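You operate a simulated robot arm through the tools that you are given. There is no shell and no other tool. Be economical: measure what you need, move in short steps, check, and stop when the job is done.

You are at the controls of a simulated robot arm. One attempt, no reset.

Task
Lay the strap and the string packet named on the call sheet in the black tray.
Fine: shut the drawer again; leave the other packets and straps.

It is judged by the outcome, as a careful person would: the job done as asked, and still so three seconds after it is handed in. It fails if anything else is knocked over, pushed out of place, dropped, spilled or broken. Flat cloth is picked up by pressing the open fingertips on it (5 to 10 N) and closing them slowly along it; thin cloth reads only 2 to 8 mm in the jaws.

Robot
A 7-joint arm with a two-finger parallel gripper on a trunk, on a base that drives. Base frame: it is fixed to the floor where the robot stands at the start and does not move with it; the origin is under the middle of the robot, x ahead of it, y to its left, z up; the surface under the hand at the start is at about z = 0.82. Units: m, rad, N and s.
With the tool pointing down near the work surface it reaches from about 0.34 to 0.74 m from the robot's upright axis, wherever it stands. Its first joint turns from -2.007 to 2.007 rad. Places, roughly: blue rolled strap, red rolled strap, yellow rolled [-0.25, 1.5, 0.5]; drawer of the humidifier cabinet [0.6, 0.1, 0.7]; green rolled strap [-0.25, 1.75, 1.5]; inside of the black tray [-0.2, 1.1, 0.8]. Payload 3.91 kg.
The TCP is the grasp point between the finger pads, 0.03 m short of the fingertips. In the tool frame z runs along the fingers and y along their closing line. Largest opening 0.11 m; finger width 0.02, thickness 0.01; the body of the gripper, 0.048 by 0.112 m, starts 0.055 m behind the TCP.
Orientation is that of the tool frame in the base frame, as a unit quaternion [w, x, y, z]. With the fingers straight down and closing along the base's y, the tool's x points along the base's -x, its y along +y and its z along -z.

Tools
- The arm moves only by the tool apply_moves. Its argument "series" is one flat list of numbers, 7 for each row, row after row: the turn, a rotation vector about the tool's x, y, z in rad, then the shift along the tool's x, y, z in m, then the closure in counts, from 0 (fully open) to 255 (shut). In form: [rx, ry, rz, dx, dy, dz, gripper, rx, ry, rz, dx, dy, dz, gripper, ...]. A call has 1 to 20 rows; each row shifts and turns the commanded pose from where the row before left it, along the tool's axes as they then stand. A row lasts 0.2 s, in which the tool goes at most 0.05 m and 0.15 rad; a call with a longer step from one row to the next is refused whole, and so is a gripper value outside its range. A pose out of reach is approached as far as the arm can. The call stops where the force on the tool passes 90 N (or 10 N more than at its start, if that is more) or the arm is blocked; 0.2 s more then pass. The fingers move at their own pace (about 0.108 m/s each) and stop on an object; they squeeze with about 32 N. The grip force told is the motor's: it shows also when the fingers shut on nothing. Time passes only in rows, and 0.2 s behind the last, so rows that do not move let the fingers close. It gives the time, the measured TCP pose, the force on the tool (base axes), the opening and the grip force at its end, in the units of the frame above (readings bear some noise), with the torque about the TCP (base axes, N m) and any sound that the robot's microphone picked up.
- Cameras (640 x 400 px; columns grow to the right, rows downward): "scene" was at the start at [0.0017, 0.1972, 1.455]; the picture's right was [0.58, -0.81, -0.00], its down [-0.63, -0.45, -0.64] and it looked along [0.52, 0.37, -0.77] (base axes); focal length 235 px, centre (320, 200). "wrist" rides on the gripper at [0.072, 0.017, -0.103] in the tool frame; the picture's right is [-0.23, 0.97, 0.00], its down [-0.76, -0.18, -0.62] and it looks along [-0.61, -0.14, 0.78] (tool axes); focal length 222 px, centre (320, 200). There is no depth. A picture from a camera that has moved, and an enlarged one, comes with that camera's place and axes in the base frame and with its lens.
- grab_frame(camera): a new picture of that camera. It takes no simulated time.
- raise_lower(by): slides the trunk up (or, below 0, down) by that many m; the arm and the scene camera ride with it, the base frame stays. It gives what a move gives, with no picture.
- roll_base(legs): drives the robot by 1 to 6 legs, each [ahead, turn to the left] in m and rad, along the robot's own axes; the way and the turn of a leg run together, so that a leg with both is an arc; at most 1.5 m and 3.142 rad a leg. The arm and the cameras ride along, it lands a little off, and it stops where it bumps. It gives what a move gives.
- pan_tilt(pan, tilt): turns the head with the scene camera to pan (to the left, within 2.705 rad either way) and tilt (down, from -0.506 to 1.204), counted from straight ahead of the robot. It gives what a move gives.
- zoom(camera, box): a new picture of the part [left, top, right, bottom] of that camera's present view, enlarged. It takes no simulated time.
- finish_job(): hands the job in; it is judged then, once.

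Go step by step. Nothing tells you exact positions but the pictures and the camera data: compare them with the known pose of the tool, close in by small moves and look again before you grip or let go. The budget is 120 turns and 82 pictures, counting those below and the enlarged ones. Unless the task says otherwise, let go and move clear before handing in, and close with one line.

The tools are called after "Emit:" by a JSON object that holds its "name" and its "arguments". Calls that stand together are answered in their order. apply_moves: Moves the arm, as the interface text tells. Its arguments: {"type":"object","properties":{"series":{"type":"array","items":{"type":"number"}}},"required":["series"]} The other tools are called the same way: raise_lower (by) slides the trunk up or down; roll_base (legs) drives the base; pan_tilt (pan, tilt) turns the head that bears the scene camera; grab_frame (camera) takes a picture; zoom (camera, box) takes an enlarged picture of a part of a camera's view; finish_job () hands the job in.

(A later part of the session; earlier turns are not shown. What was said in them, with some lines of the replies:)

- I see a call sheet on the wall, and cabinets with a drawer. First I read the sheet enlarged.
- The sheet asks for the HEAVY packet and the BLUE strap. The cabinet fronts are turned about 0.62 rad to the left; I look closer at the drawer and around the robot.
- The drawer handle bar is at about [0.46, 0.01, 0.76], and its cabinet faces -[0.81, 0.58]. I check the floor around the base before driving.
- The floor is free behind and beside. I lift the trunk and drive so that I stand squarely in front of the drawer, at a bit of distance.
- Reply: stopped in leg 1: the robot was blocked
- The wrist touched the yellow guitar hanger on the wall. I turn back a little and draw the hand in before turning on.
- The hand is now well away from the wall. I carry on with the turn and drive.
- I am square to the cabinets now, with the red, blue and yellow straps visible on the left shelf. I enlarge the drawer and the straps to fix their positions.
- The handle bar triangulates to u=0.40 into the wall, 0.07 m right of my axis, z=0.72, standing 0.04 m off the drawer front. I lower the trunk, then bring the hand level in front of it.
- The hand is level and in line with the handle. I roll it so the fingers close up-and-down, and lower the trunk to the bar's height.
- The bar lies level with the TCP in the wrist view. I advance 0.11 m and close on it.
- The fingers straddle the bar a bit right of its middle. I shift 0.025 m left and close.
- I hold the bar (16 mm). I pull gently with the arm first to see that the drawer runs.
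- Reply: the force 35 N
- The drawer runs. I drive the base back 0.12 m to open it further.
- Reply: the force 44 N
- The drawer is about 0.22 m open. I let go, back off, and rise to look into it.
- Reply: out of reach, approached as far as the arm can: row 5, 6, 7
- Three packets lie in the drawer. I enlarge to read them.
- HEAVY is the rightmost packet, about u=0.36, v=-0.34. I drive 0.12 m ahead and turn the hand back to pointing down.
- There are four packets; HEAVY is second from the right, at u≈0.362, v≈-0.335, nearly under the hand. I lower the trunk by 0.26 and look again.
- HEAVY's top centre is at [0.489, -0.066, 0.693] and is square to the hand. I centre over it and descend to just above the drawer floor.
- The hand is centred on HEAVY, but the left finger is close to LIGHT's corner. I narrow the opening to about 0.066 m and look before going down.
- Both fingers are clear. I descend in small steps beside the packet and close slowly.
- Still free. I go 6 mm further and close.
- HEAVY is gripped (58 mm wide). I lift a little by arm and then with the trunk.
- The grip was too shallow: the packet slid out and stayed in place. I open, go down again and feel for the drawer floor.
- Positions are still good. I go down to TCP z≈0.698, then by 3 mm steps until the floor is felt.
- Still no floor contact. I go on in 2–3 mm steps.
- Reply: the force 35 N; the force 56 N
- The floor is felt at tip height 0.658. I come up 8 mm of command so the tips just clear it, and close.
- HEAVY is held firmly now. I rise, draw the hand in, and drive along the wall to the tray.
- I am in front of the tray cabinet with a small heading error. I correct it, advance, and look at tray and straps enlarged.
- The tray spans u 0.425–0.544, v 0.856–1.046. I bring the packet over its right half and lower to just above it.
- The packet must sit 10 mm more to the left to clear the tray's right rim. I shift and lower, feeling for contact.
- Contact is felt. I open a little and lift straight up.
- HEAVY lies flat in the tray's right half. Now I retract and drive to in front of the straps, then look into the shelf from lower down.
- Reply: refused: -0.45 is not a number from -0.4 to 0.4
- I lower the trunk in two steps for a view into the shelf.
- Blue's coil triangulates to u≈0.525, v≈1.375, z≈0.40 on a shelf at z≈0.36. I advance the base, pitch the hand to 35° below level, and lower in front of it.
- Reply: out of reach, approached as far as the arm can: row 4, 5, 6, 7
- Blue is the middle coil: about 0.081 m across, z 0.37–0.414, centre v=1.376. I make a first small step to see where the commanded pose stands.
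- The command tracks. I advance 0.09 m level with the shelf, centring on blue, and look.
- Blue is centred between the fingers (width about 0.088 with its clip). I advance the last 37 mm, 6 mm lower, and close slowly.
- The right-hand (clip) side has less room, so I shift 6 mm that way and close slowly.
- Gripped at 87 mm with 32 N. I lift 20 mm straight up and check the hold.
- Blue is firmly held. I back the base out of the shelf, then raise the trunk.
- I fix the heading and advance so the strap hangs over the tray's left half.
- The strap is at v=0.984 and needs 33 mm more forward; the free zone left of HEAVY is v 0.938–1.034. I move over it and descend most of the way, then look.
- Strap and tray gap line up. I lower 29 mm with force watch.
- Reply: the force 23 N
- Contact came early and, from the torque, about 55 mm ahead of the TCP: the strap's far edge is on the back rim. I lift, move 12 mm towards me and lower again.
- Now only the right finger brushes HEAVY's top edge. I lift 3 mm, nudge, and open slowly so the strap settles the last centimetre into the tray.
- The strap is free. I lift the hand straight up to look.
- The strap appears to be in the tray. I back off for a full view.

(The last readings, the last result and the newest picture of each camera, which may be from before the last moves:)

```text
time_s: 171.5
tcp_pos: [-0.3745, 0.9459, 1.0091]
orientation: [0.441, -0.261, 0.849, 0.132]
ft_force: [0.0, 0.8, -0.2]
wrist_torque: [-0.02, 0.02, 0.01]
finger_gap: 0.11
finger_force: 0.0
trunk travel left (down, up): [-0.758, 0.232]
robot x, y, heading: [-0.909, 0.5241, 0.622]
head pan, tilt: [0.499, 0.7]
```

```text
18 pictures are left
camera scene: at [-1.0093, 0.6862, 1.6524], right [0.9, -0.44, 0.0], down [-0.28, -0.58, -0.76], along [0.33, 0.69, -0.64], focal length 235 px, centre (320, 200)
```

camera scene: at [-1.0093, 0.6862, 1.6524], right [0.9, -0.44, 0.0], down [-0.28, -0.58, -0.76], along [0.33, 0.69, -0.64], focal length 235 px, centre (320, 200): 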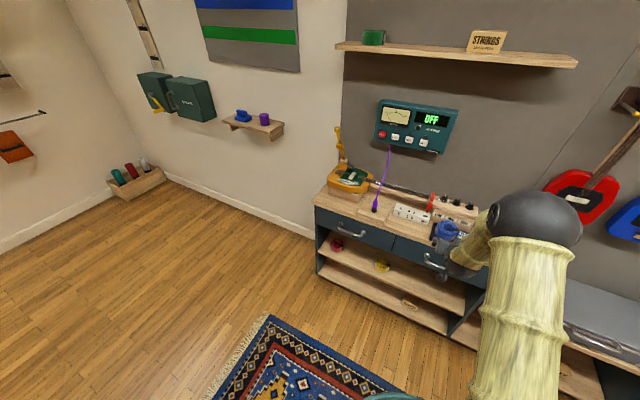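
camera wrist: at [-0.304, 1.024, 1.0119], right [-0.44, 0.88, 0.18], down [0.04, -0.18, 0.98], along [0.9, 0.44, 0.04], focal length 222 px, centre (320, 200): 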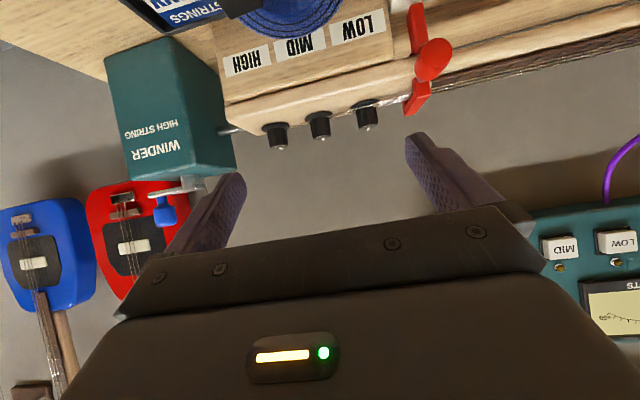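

The arm hides the tray; I'll check from further right. I drive back to the open drawer.

Emit:
{"name": "roll_base", "arguments": {"legs": [[0, -1.571], [1.16, 0], [0, 1.571]]}}

Emit:
{"name": "pan_tilt", "arguments": {"pan": 0.4, "tilt": 0.7}}

Emit:
{"name": "grab_frame", "arguments": {"camera": "scene"}}

```text
time_s: 189.4
tcp_pos: [0.2901, -0.0337, 1.01]
orientation: [0.443, -0.241, 0.855, 0.122]
ft_force: [-0.2, 0.2, 0.4]
wrist_torque: [0.01, 0.02, -0.03]
finger_gap: 0.1101
finger_force: 0.1
trunk travel left (down, up): [-0.758, 0.232]
robot x, y, heading: [-0.2639, -0.4317, 0.572]
head pan, tilt: [0.499, 0.7]
```

```text
time_s: 190.1
tcp_pos: [0.2902, -0.0338, 1.0101]
orientation: [0.444, -0.241, 0.855, 0.122]
ft_force: [0.0, 1.2, -0.6]
wrist_torque: [0.0, 0.0, 0.01]
finger_gap: 0.1099
finger_force: 0.0
trunk travel left (down, up): [-0.758, 0.232]
robot x, y, heading: [-0.2621, -0.4349, 0.578]
head pan, tilt: [0.4, 0.7]
```

```text
17 pictures are left
camera scene: at [-0.3496, -0.2676, 1.6524], right [0.83, -0.56, 0.0], down [-0.36, -0.53, -0.76], along [0.43, 0.63, -0.64], focal length 235 px, centre (320, 200)
```

scene: 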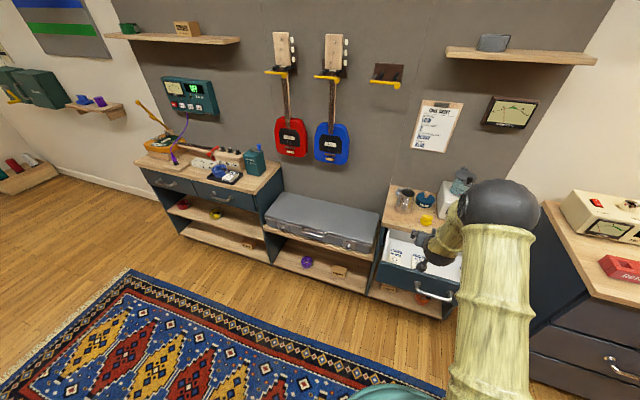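

Emit:
{"name": "zoom", "arguments": {"camera": "scene", "box": [160, 130, 280, 220]}}

Emit:
{"name": "zoom", "arguments": {"camera": "scene", "box": [360, 170, 500, 320]}}

```text
4.44 times, centred on (220, 175) of scene
camera zoom: at [-0.3496, -0.2676, 1.6524], right [0.83, -0.56, 0.0], down [-0.36, -0.53, -0.76], along [0.43, 0.63, -0.64], focal length 1045 px, centre (764, 311)
```

zoom: 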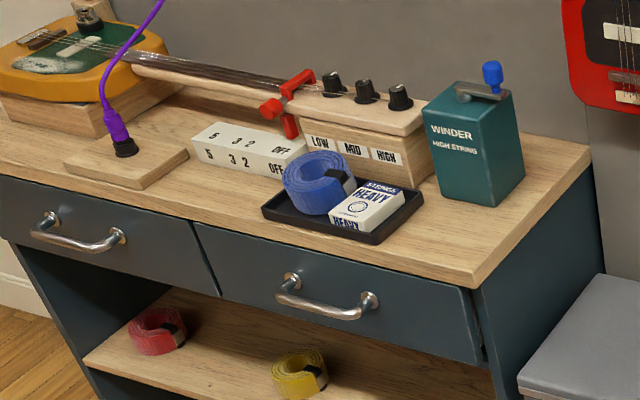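

```text
2.67 times, centred on (430, 245) of scene
camera zoom: at [-0.3496, -0.2676, 1.6524], right [0.83, -0.56, 0.0], down [-0.36, -0.53, -0.76], along [0.43, 0.63, -0.64], focal length 627 px, centre (27, 80)
```

zoom: 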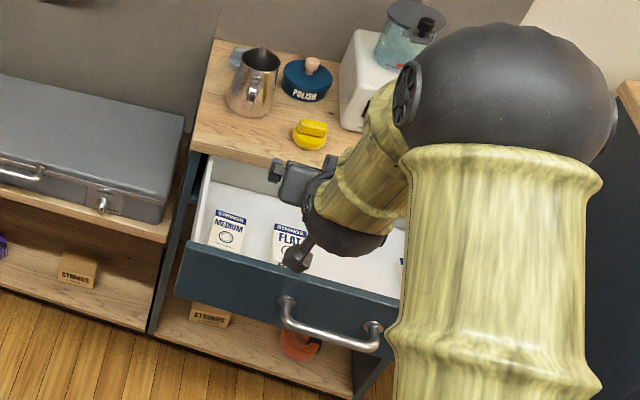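

Both items are in the tray; the strap may rest slightly tilted, which I will check again afterwards. Next I shut the drawer: fix heading, level the hand with shut fingers, and set it at z≈0.765, above the bar.

Emit:
{"name": "roll_base", "arguments": {"legs": [[0, 0.046], [-0.08, 0]]}}

Emit:
{"name": "apply_moves", "arguments": {"series": [0, -0.122, 0, 0, -0.023, 0, 255, 0, -0.122, 0, 0, -0.023, 0, 255, 0, -0.122, 0, 0, -0.023, 0, 255, 0, -0.122, 0, 0, -0.023, 0, 255, 0, -0.122, 0, 0, -0.023, 0, 255, 0, 0, 0, 0, 0, 0, 255, 0, 0, 0, 0, 0, 0, 255]}}

Emit:
{"name": "grab_frame", "arguments": {"camera": "wrist"}}

```text
time_s: 191.7
tcp_pos: [0.2053, -0.0559, 1.0105]
orientation: [0.44, -0.261, 0.849, 0.132]
ft_force: [0.0, -0.6, -0.6]
wrist_torque: [0.01, 0.02, 0.01]
finger_gap: 0.1101
finger_force: 0.1
trunk travel left (down, up): [-0.758, 0.232]
robot x, y, heading: [-0.3312, -0.4795, 0.616]
head pan, tilt: [0.4, 0.7]
```

```text
time_s: 193.3
tcp_pos: [0.2697, -0.1524, 1.0095]
orientation: [0.675, -0.208, 0.678, 0.203]
ft_force: [0.1, 0.5, 0.3]
wrist_torque: [0.0, 0.01, 0.0]
finger_gap: 0.0003
finger_force: 31.5
trunk travel left (down, up): [-0.758, 0.232]
robot x, y, heading: [-0.3332, -0.485, 0.619]
head pan, tilt: [0.4, 0.7]
```

```text
14 pictures are left
camera wrist: at [0.1744, -0.1946, 0.9376], right [-0.54, 0.81, 0.22], down [-0.42, -0.49, 0.77], along [0.73, 0.32, 0.6], focal length 222 px, centre (320, 200)
```

wrist: 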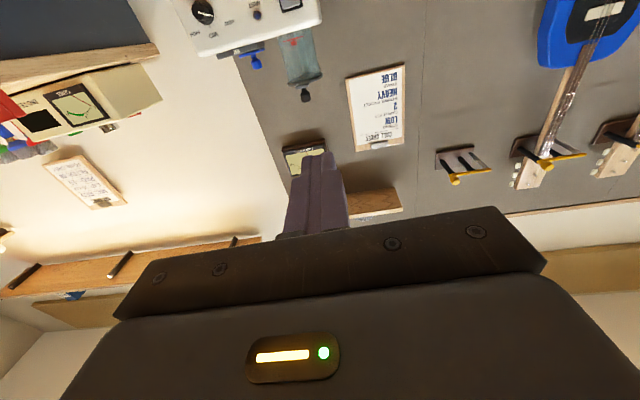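

The hand is level and in line. I lower it to z≈0.765 and look before pushing.

Emit:
{"name": "raise_lower", "arguments": {"by": -0.245}}

Emit:
{"name": "pan_tilt", "arguments": {"pan": 0.0, "tilt": 0.6}}

Emit:
{"name": "zoom", "arguments": {"camera": "scene", "box": [270, 130, 470, 290]}}

```text
time_s: 195.8
tcp_pos: [0.269, -0.1513, 0.7646]
orientation: [0.675, -0.209, 0.678, 0.203]
ft_force: [-0.4, 1.2, 0.6]
wrist_torque: [-0.02, -0.04, -0.03]
finger_gap: 0.0
finger_force: 32.1
trunk travel left (down, up): [-0.513, 0.477]
robot x, y, heading: [-0.3304, -0.4817, 0.625]
head pan, tilt: [0.4, 0.7]
```

```text
time_s: 196.7
tcp_pos: [0.2704, -0.1522, 0.7649]
orientation: [0.675, -0.209, 0.678, 0.204]
ft_force: [0.5, -0.7, -0.4]
wrist_torque: [-0.02, 0.04, 0.0]
finger_gap: 0.0
finger_force: 31.9
trunk travel left (down, up): [-0.513, 0.477]
robot x, y, heading: [-0.3293, -0.4802, 0.62]
head pan, tilt: [0.0, 0.6]
```

```text
2.50 times, centred on (370, 210) of scene
camera zoom: at [-0.3961, -0.34, 1.416], right [0.58, -0.81, 0.0], down [-0.46, -0.33, -0.82], along [0.67, 0.48, -0.57], focal length 588 px, centre (195, 175)
```

zoom: 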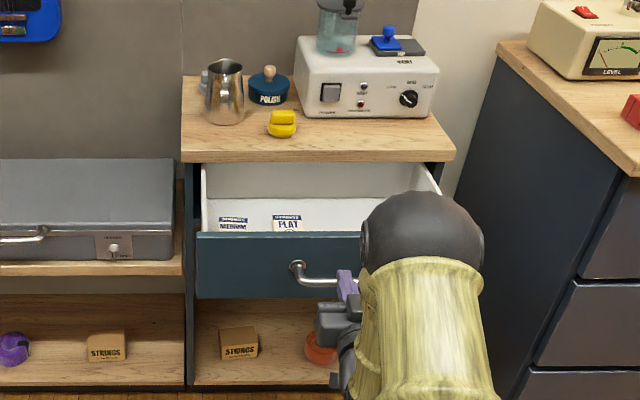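

The finger tips face the front panel just above the bar. I drive ahead in two parts.

Emit:
{"name": "roll_base", "arguments": {"legs": [[0.12, 0]]}}

Emit:
{"name": "roll_base", "arguments": {"legs": [[0.11, 0]]}}

Emit:
{"name": "zoom", "arguments": {"camera": "scene", "box": [270, 130, 470, 290]}}

```text
time_s: 198.0
tcp_pos: [0.3643, -0.0815, 0.7647]
orientation: [0.675, -0.209, 0.678, 0.203]
ft_force: [0.3, -0.3, -0.6]
wrist_torque: [0.01, 0.0, -0.04]
finger_gap: 0.0
finger_force: 31.7
trunk travel left (down, up): [-0.513, 0.477]
robot x, y, heading: [-0.2327, -0.4108, 0.62]
head pan, tilt: [0.0, 0.6]
```

```text
time_s: 199.3
tcp_pos: [0.4552, -0.0166, 0.7637]
orientation: [0.675, -0.209, 0.678, 0.204]
ft_force: [-0.9, 0.1, 0.4]
wrist_torque: [-0.02, -0.01, 0.01]
finger_gap: 0.0002
finger_force: 32.2
trunk travel left (down, up): [-0.513, 0.477]
robot x, y, heading: [-0.1406, -0.3476, 0.625]
head pan, tilt: [0.0, 0.6]
```

```text
2.50 times, centred on (370, 210) of scene
camera zoom: at [-0.211, -0.2075, 1.416], right [0.58, -0.81, 0.0], down [-0.46, -0.33, -0.82], along [0.67, 0.48, -0.57], focal length 588 px, centre (195, 175)
```

zoom: 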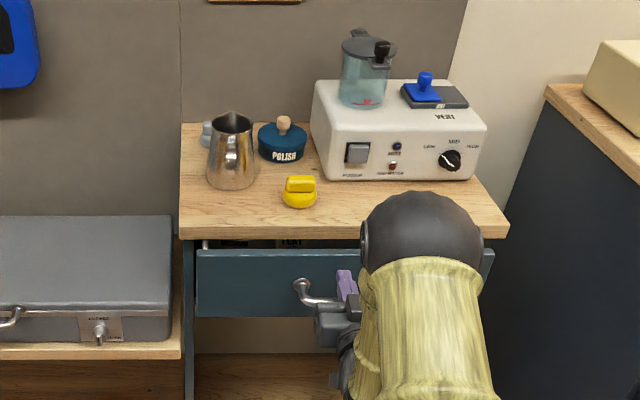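

The drawer is nearly shut, about 45 mm to go. I finish with the arm in small steps.

Emit:
{"name": "apply_moves", "arguments": {"series": [0, 0, 0, 0, 0, 0.012, 255, 0, 0, 0, 0, 0, 0.012, 255, 0, 0, 0, 0, 0, 0.01, 255, 0, 0, 0, 0, 0, 0.006, 255, 0, 0, 0, 0, 0, 0.003, 255, 0, 0, 0, 0, 0, 0, 255]}}

Emit:
{"name": "apply_moves", "arguments": {"series": [0, 0, 0, 0, 0, 0.003, 255, 0, 0, 0, 0, 0, 0.003, 255, 0, 0, 0, 0, 0, 0, 255]}}

Emit:
{"name": "zoom", "arguments": {"camera": "scene", "box": [290, 170, 430, 270]}}

```text
time_s: 200.7
tcp_pos: [0.4895, 0.0054, 0.7649]
orientation: [0.674, -0.21, 0.678, 0.204]
ft_force: [-1.5, -0.5, -0.1]
wrist_torque: [-0.02, 0.03, -0.01]
finger_gap: 0.0001
finger_force: 31.4
trunk travel left (down, up): [-0.513, 0.477]
robot x, y, heading: [-0.1433, -0.3468, 0.623]
head pan, tilt: [0.0, 0.6]
```

```text
time_s: 201.5
tcp_pos: [0.4945, 0.0088, 0.7644]
orientation: [0.674, -0.21, 0.678, 0.204]
ft_force: [-0.4, 0.0, -0.9]
wrist_torque: [0.02, 0.01, 0.02]
finger_gap: 0.0
finger_force: 31.8
trunk travel left (down, up): [-0.513, 0.477]
robot x, y, heading: [-0.1451, -0.3472, 0.62]
head pan, tilt: [0.0, 0.6]
```

```text
4.00 times, centred on (360, 220) of scene
camera zoom: at [-0.2112, -0.2075, 1.416], right [0.58, -0.81, 0.0], down [-0.46, -0.33, -0.82], along [0.67, 0.48, -0.57], focal length 940 px, centre (160, 120)
```

zoom: 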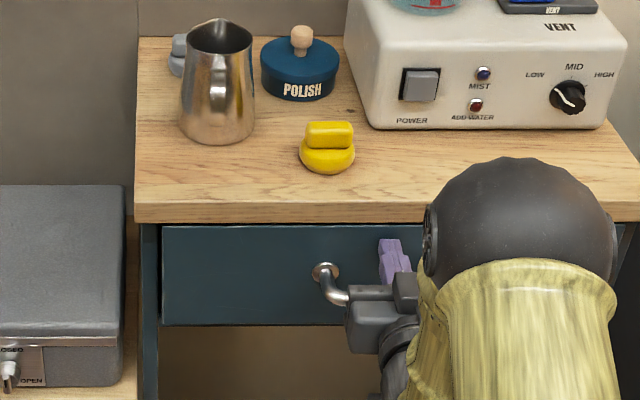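

It looks almost flush. I push on by 2 mm steps until the stop is felt.

Emit:
{"name": "apply_moves", "arguments": {"series": [0, 0, 0, 0, 0, 0.002, 255, 0, 0, 0, 0, 0, 0.002, 255, 0, 0, 0, 0, 0, 0.002, 255, 0, 0, 0, 0, 0, 0, 255]}}

Emit:
{"name": "apply_moves", "arguments": {"series": [0, 0, 0, 0, 0, 0.002, 255, 0, 0, 0, 0, 0, 0.002, 255, 0, 0, 0, 0, 0, 0, 255]}}

```text
time_s: 202.5
tcp_pos: [0.4959, 0.0097, 0.764]
orientation: [0.673, -0.209, 0.679, 0.203]
ft_force: [-43.4, -25.7, -4.1]
wrist_torque: [0.0, -0.27, 0.42]
finger_gap: 0.0
finger_force: 32.2
trunk travel left (down, up): [-0.513, 0.477]
robot x, y, heading: [-0.1483, -0.3475, 0.625]
head pan, tilt: [0.0, 0.6]
```

```text
time_s: 203.3
tcp_pos: [0.496, 0.009, 0.7647]
orientation: [0.673, -0.21, 0.68, 0.204]
ft_force: [-70.3, -49.2, -4.5]
wrist_torque: [-0.17, -0.71, 0.48]
finger_gap: 0.0
finger_force: 31.9
trunk travel left (down, up): [-0.513, 0.477]
robot x, y, heading: [-0.1459, -0.3513, 0.624]
head pan, tilt: [0.0, 0.6]
```

The drawer is against its stop. I back straight off and then check the tray from here with a raised head.

Emit:
{"name": "apply_moves", "arguments": {"series": [0, 0, 0, 0, 0, -0.012, 255, 0, 0, 0, 0, 0, -0.02, 255, 0, 0, 0, 0, 0, -0.02, 255]}}

Emit:
{"name": "roll_base", "arguments": {"legs": [[-0.25, 0]]}}

Emit:
{"name": "raise_lower", "arguments": {"by": 0.35}}

Emit:
{"name": "pan_tilt", "arguments": {"pan": 0.6, "tilt": 0.6}}

Emit:
{"name": "grab_frame", "arguments": {"camera": "scene"}}

```text
time_s: 204.1
tcp_pos: [0.4599, -0.0144, 0.7659]
orientation: [0.675, -0.209, 0.677, 0.204]
ft_force: [0.5, -1.1, -0.1]
wrist_torque: [0.0, -0.01, 0.02]
finger_gap: 0.0
finger_force: 32.3
trunk travel left (down, up): [-0.513, 0.477]
robot x, y, heading: [-0.1454, -0.3484, 0.625]
head pan, tilt: [0.0, 0.6]
```

```text
time_s: 206.1
tcp_pos: [0.2602, -0.1563, 0.764]
orientation: [0.674, -0.21, 0.678, 0.204]
ft_force: [0.5, 0.3, -0.7]
wrist_torque: [-0.03, 0.02, 0.01]
finger_gap: 0.0
finger_force: 32.4
trunk travel left (down, up): [-0.513, 0.477]
robot x, y, heading: [-0.3405, -0.4915, 0.625]
head pan, tilt: [0.0, 0.6]
```

```text
time_s: 209.5
tcp_pos: [0.2598, -0.1561, 1.114]
orientation: [0.674, -0.21, 0.678, 0.205]
ft_force: [-0.3, 0.2, 0.4]
wrist_torque: [0.0, 0.01, 0.02]
finger_gap: 0.0
finger_force: 31.4
trunk travel left (down, up): [-0.863, 0.127]
robot x, y, heading: [-0.3433, -0.4904, 0.622]
head pan, tilt: [0.0, 0.6]
```

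```text
time_s: 210.5
tcp_pos: [0.2616, -0.1566, 1.1136]
orientation: [0.675, -0.21, 0.677, 0.205]
ft_force: [-0.6, 0.1, -0.2]
wrist_torque: [0.0, 0.04, 0.0]
finger_gap: 0.0001
finger_force: 32.1
trunk travel left (down, up): [-0.863, 0.127]
robot x, y, heading: [-0.3443, -0.4897, 0.625]
head pan, tilt: [0.6, 0.6]
```

```text
10 pictures are left
camera scene: at [-0.4512, -0.3184, 1.766], right [0.94, -0.34, 0.0], down [-0.19, -0.53, -0.82], along [0.28, 0.78, -0.57], focal length 235 px, centre (320, 200)
```

scene: 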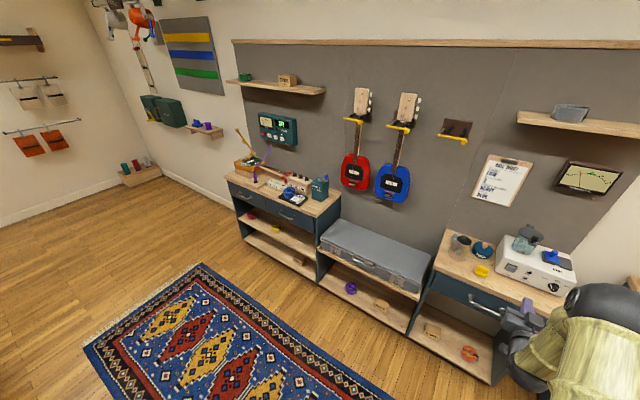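

Emit:
{"name": "zoom", "arguments": {"camera": "scene", "box": [260, 165, 340, 215]}}

Emit:
{"name": "zoom", "arguments": {"camera": "scene", "box": [410, 225, 540, 325]}}

```text
8.00 times, centred on (300, 190) of scene
camera zoom: at [-0.4512, -0.3184, 1.766], right [0.94, -0.34, 0.0], down [-0.19, -0.53, -0.82], along [0.28, 0.78, -0.57], focal length 1881 px, centre (480, 280)
```

zoom: 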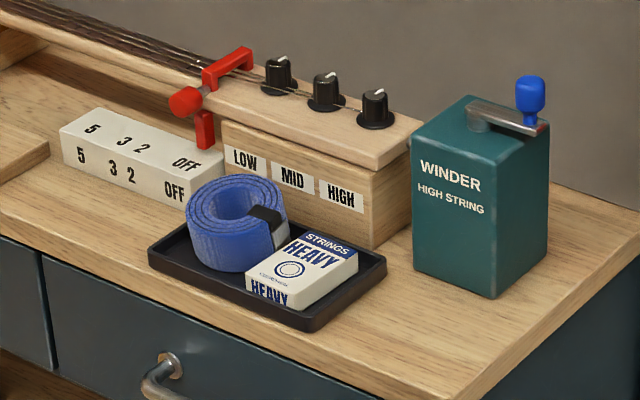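

```text
4.00 times, centred on (475, 275) of scene
camera zoom: at [-0.4512, -0.3184, 1.766], right [0.94, -0.34, 0.0], down [-0.19, -0.53, -0.82], along [0.28, 0.78, -0.57], focal length 940 px, centre (-300, -100)
```

zoom: 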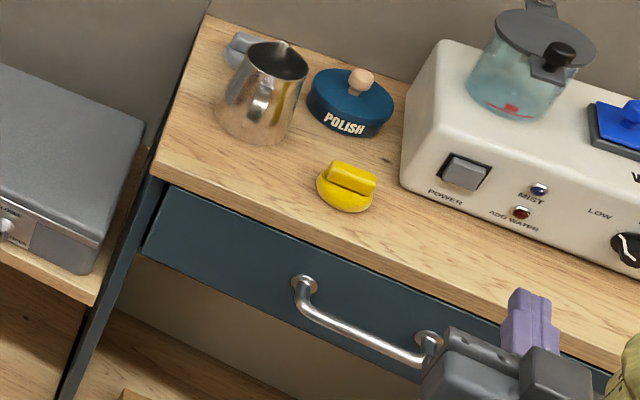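

The strap and the HEAVY packet are both in the tray and at rest. The drawer is flush, the hand is clear, and everything else is where it was, so I hand the job in.

Emit:
{"name": "finish_job", "arguments": {}}

```text
The job is handed in.
```

I put the blue strap and the HEAVY string packet in the black tray and shut the drawer; the strap sits slightly tilted, probably leaning on the tray's back rim, and the other packets and straps stayed where they were.
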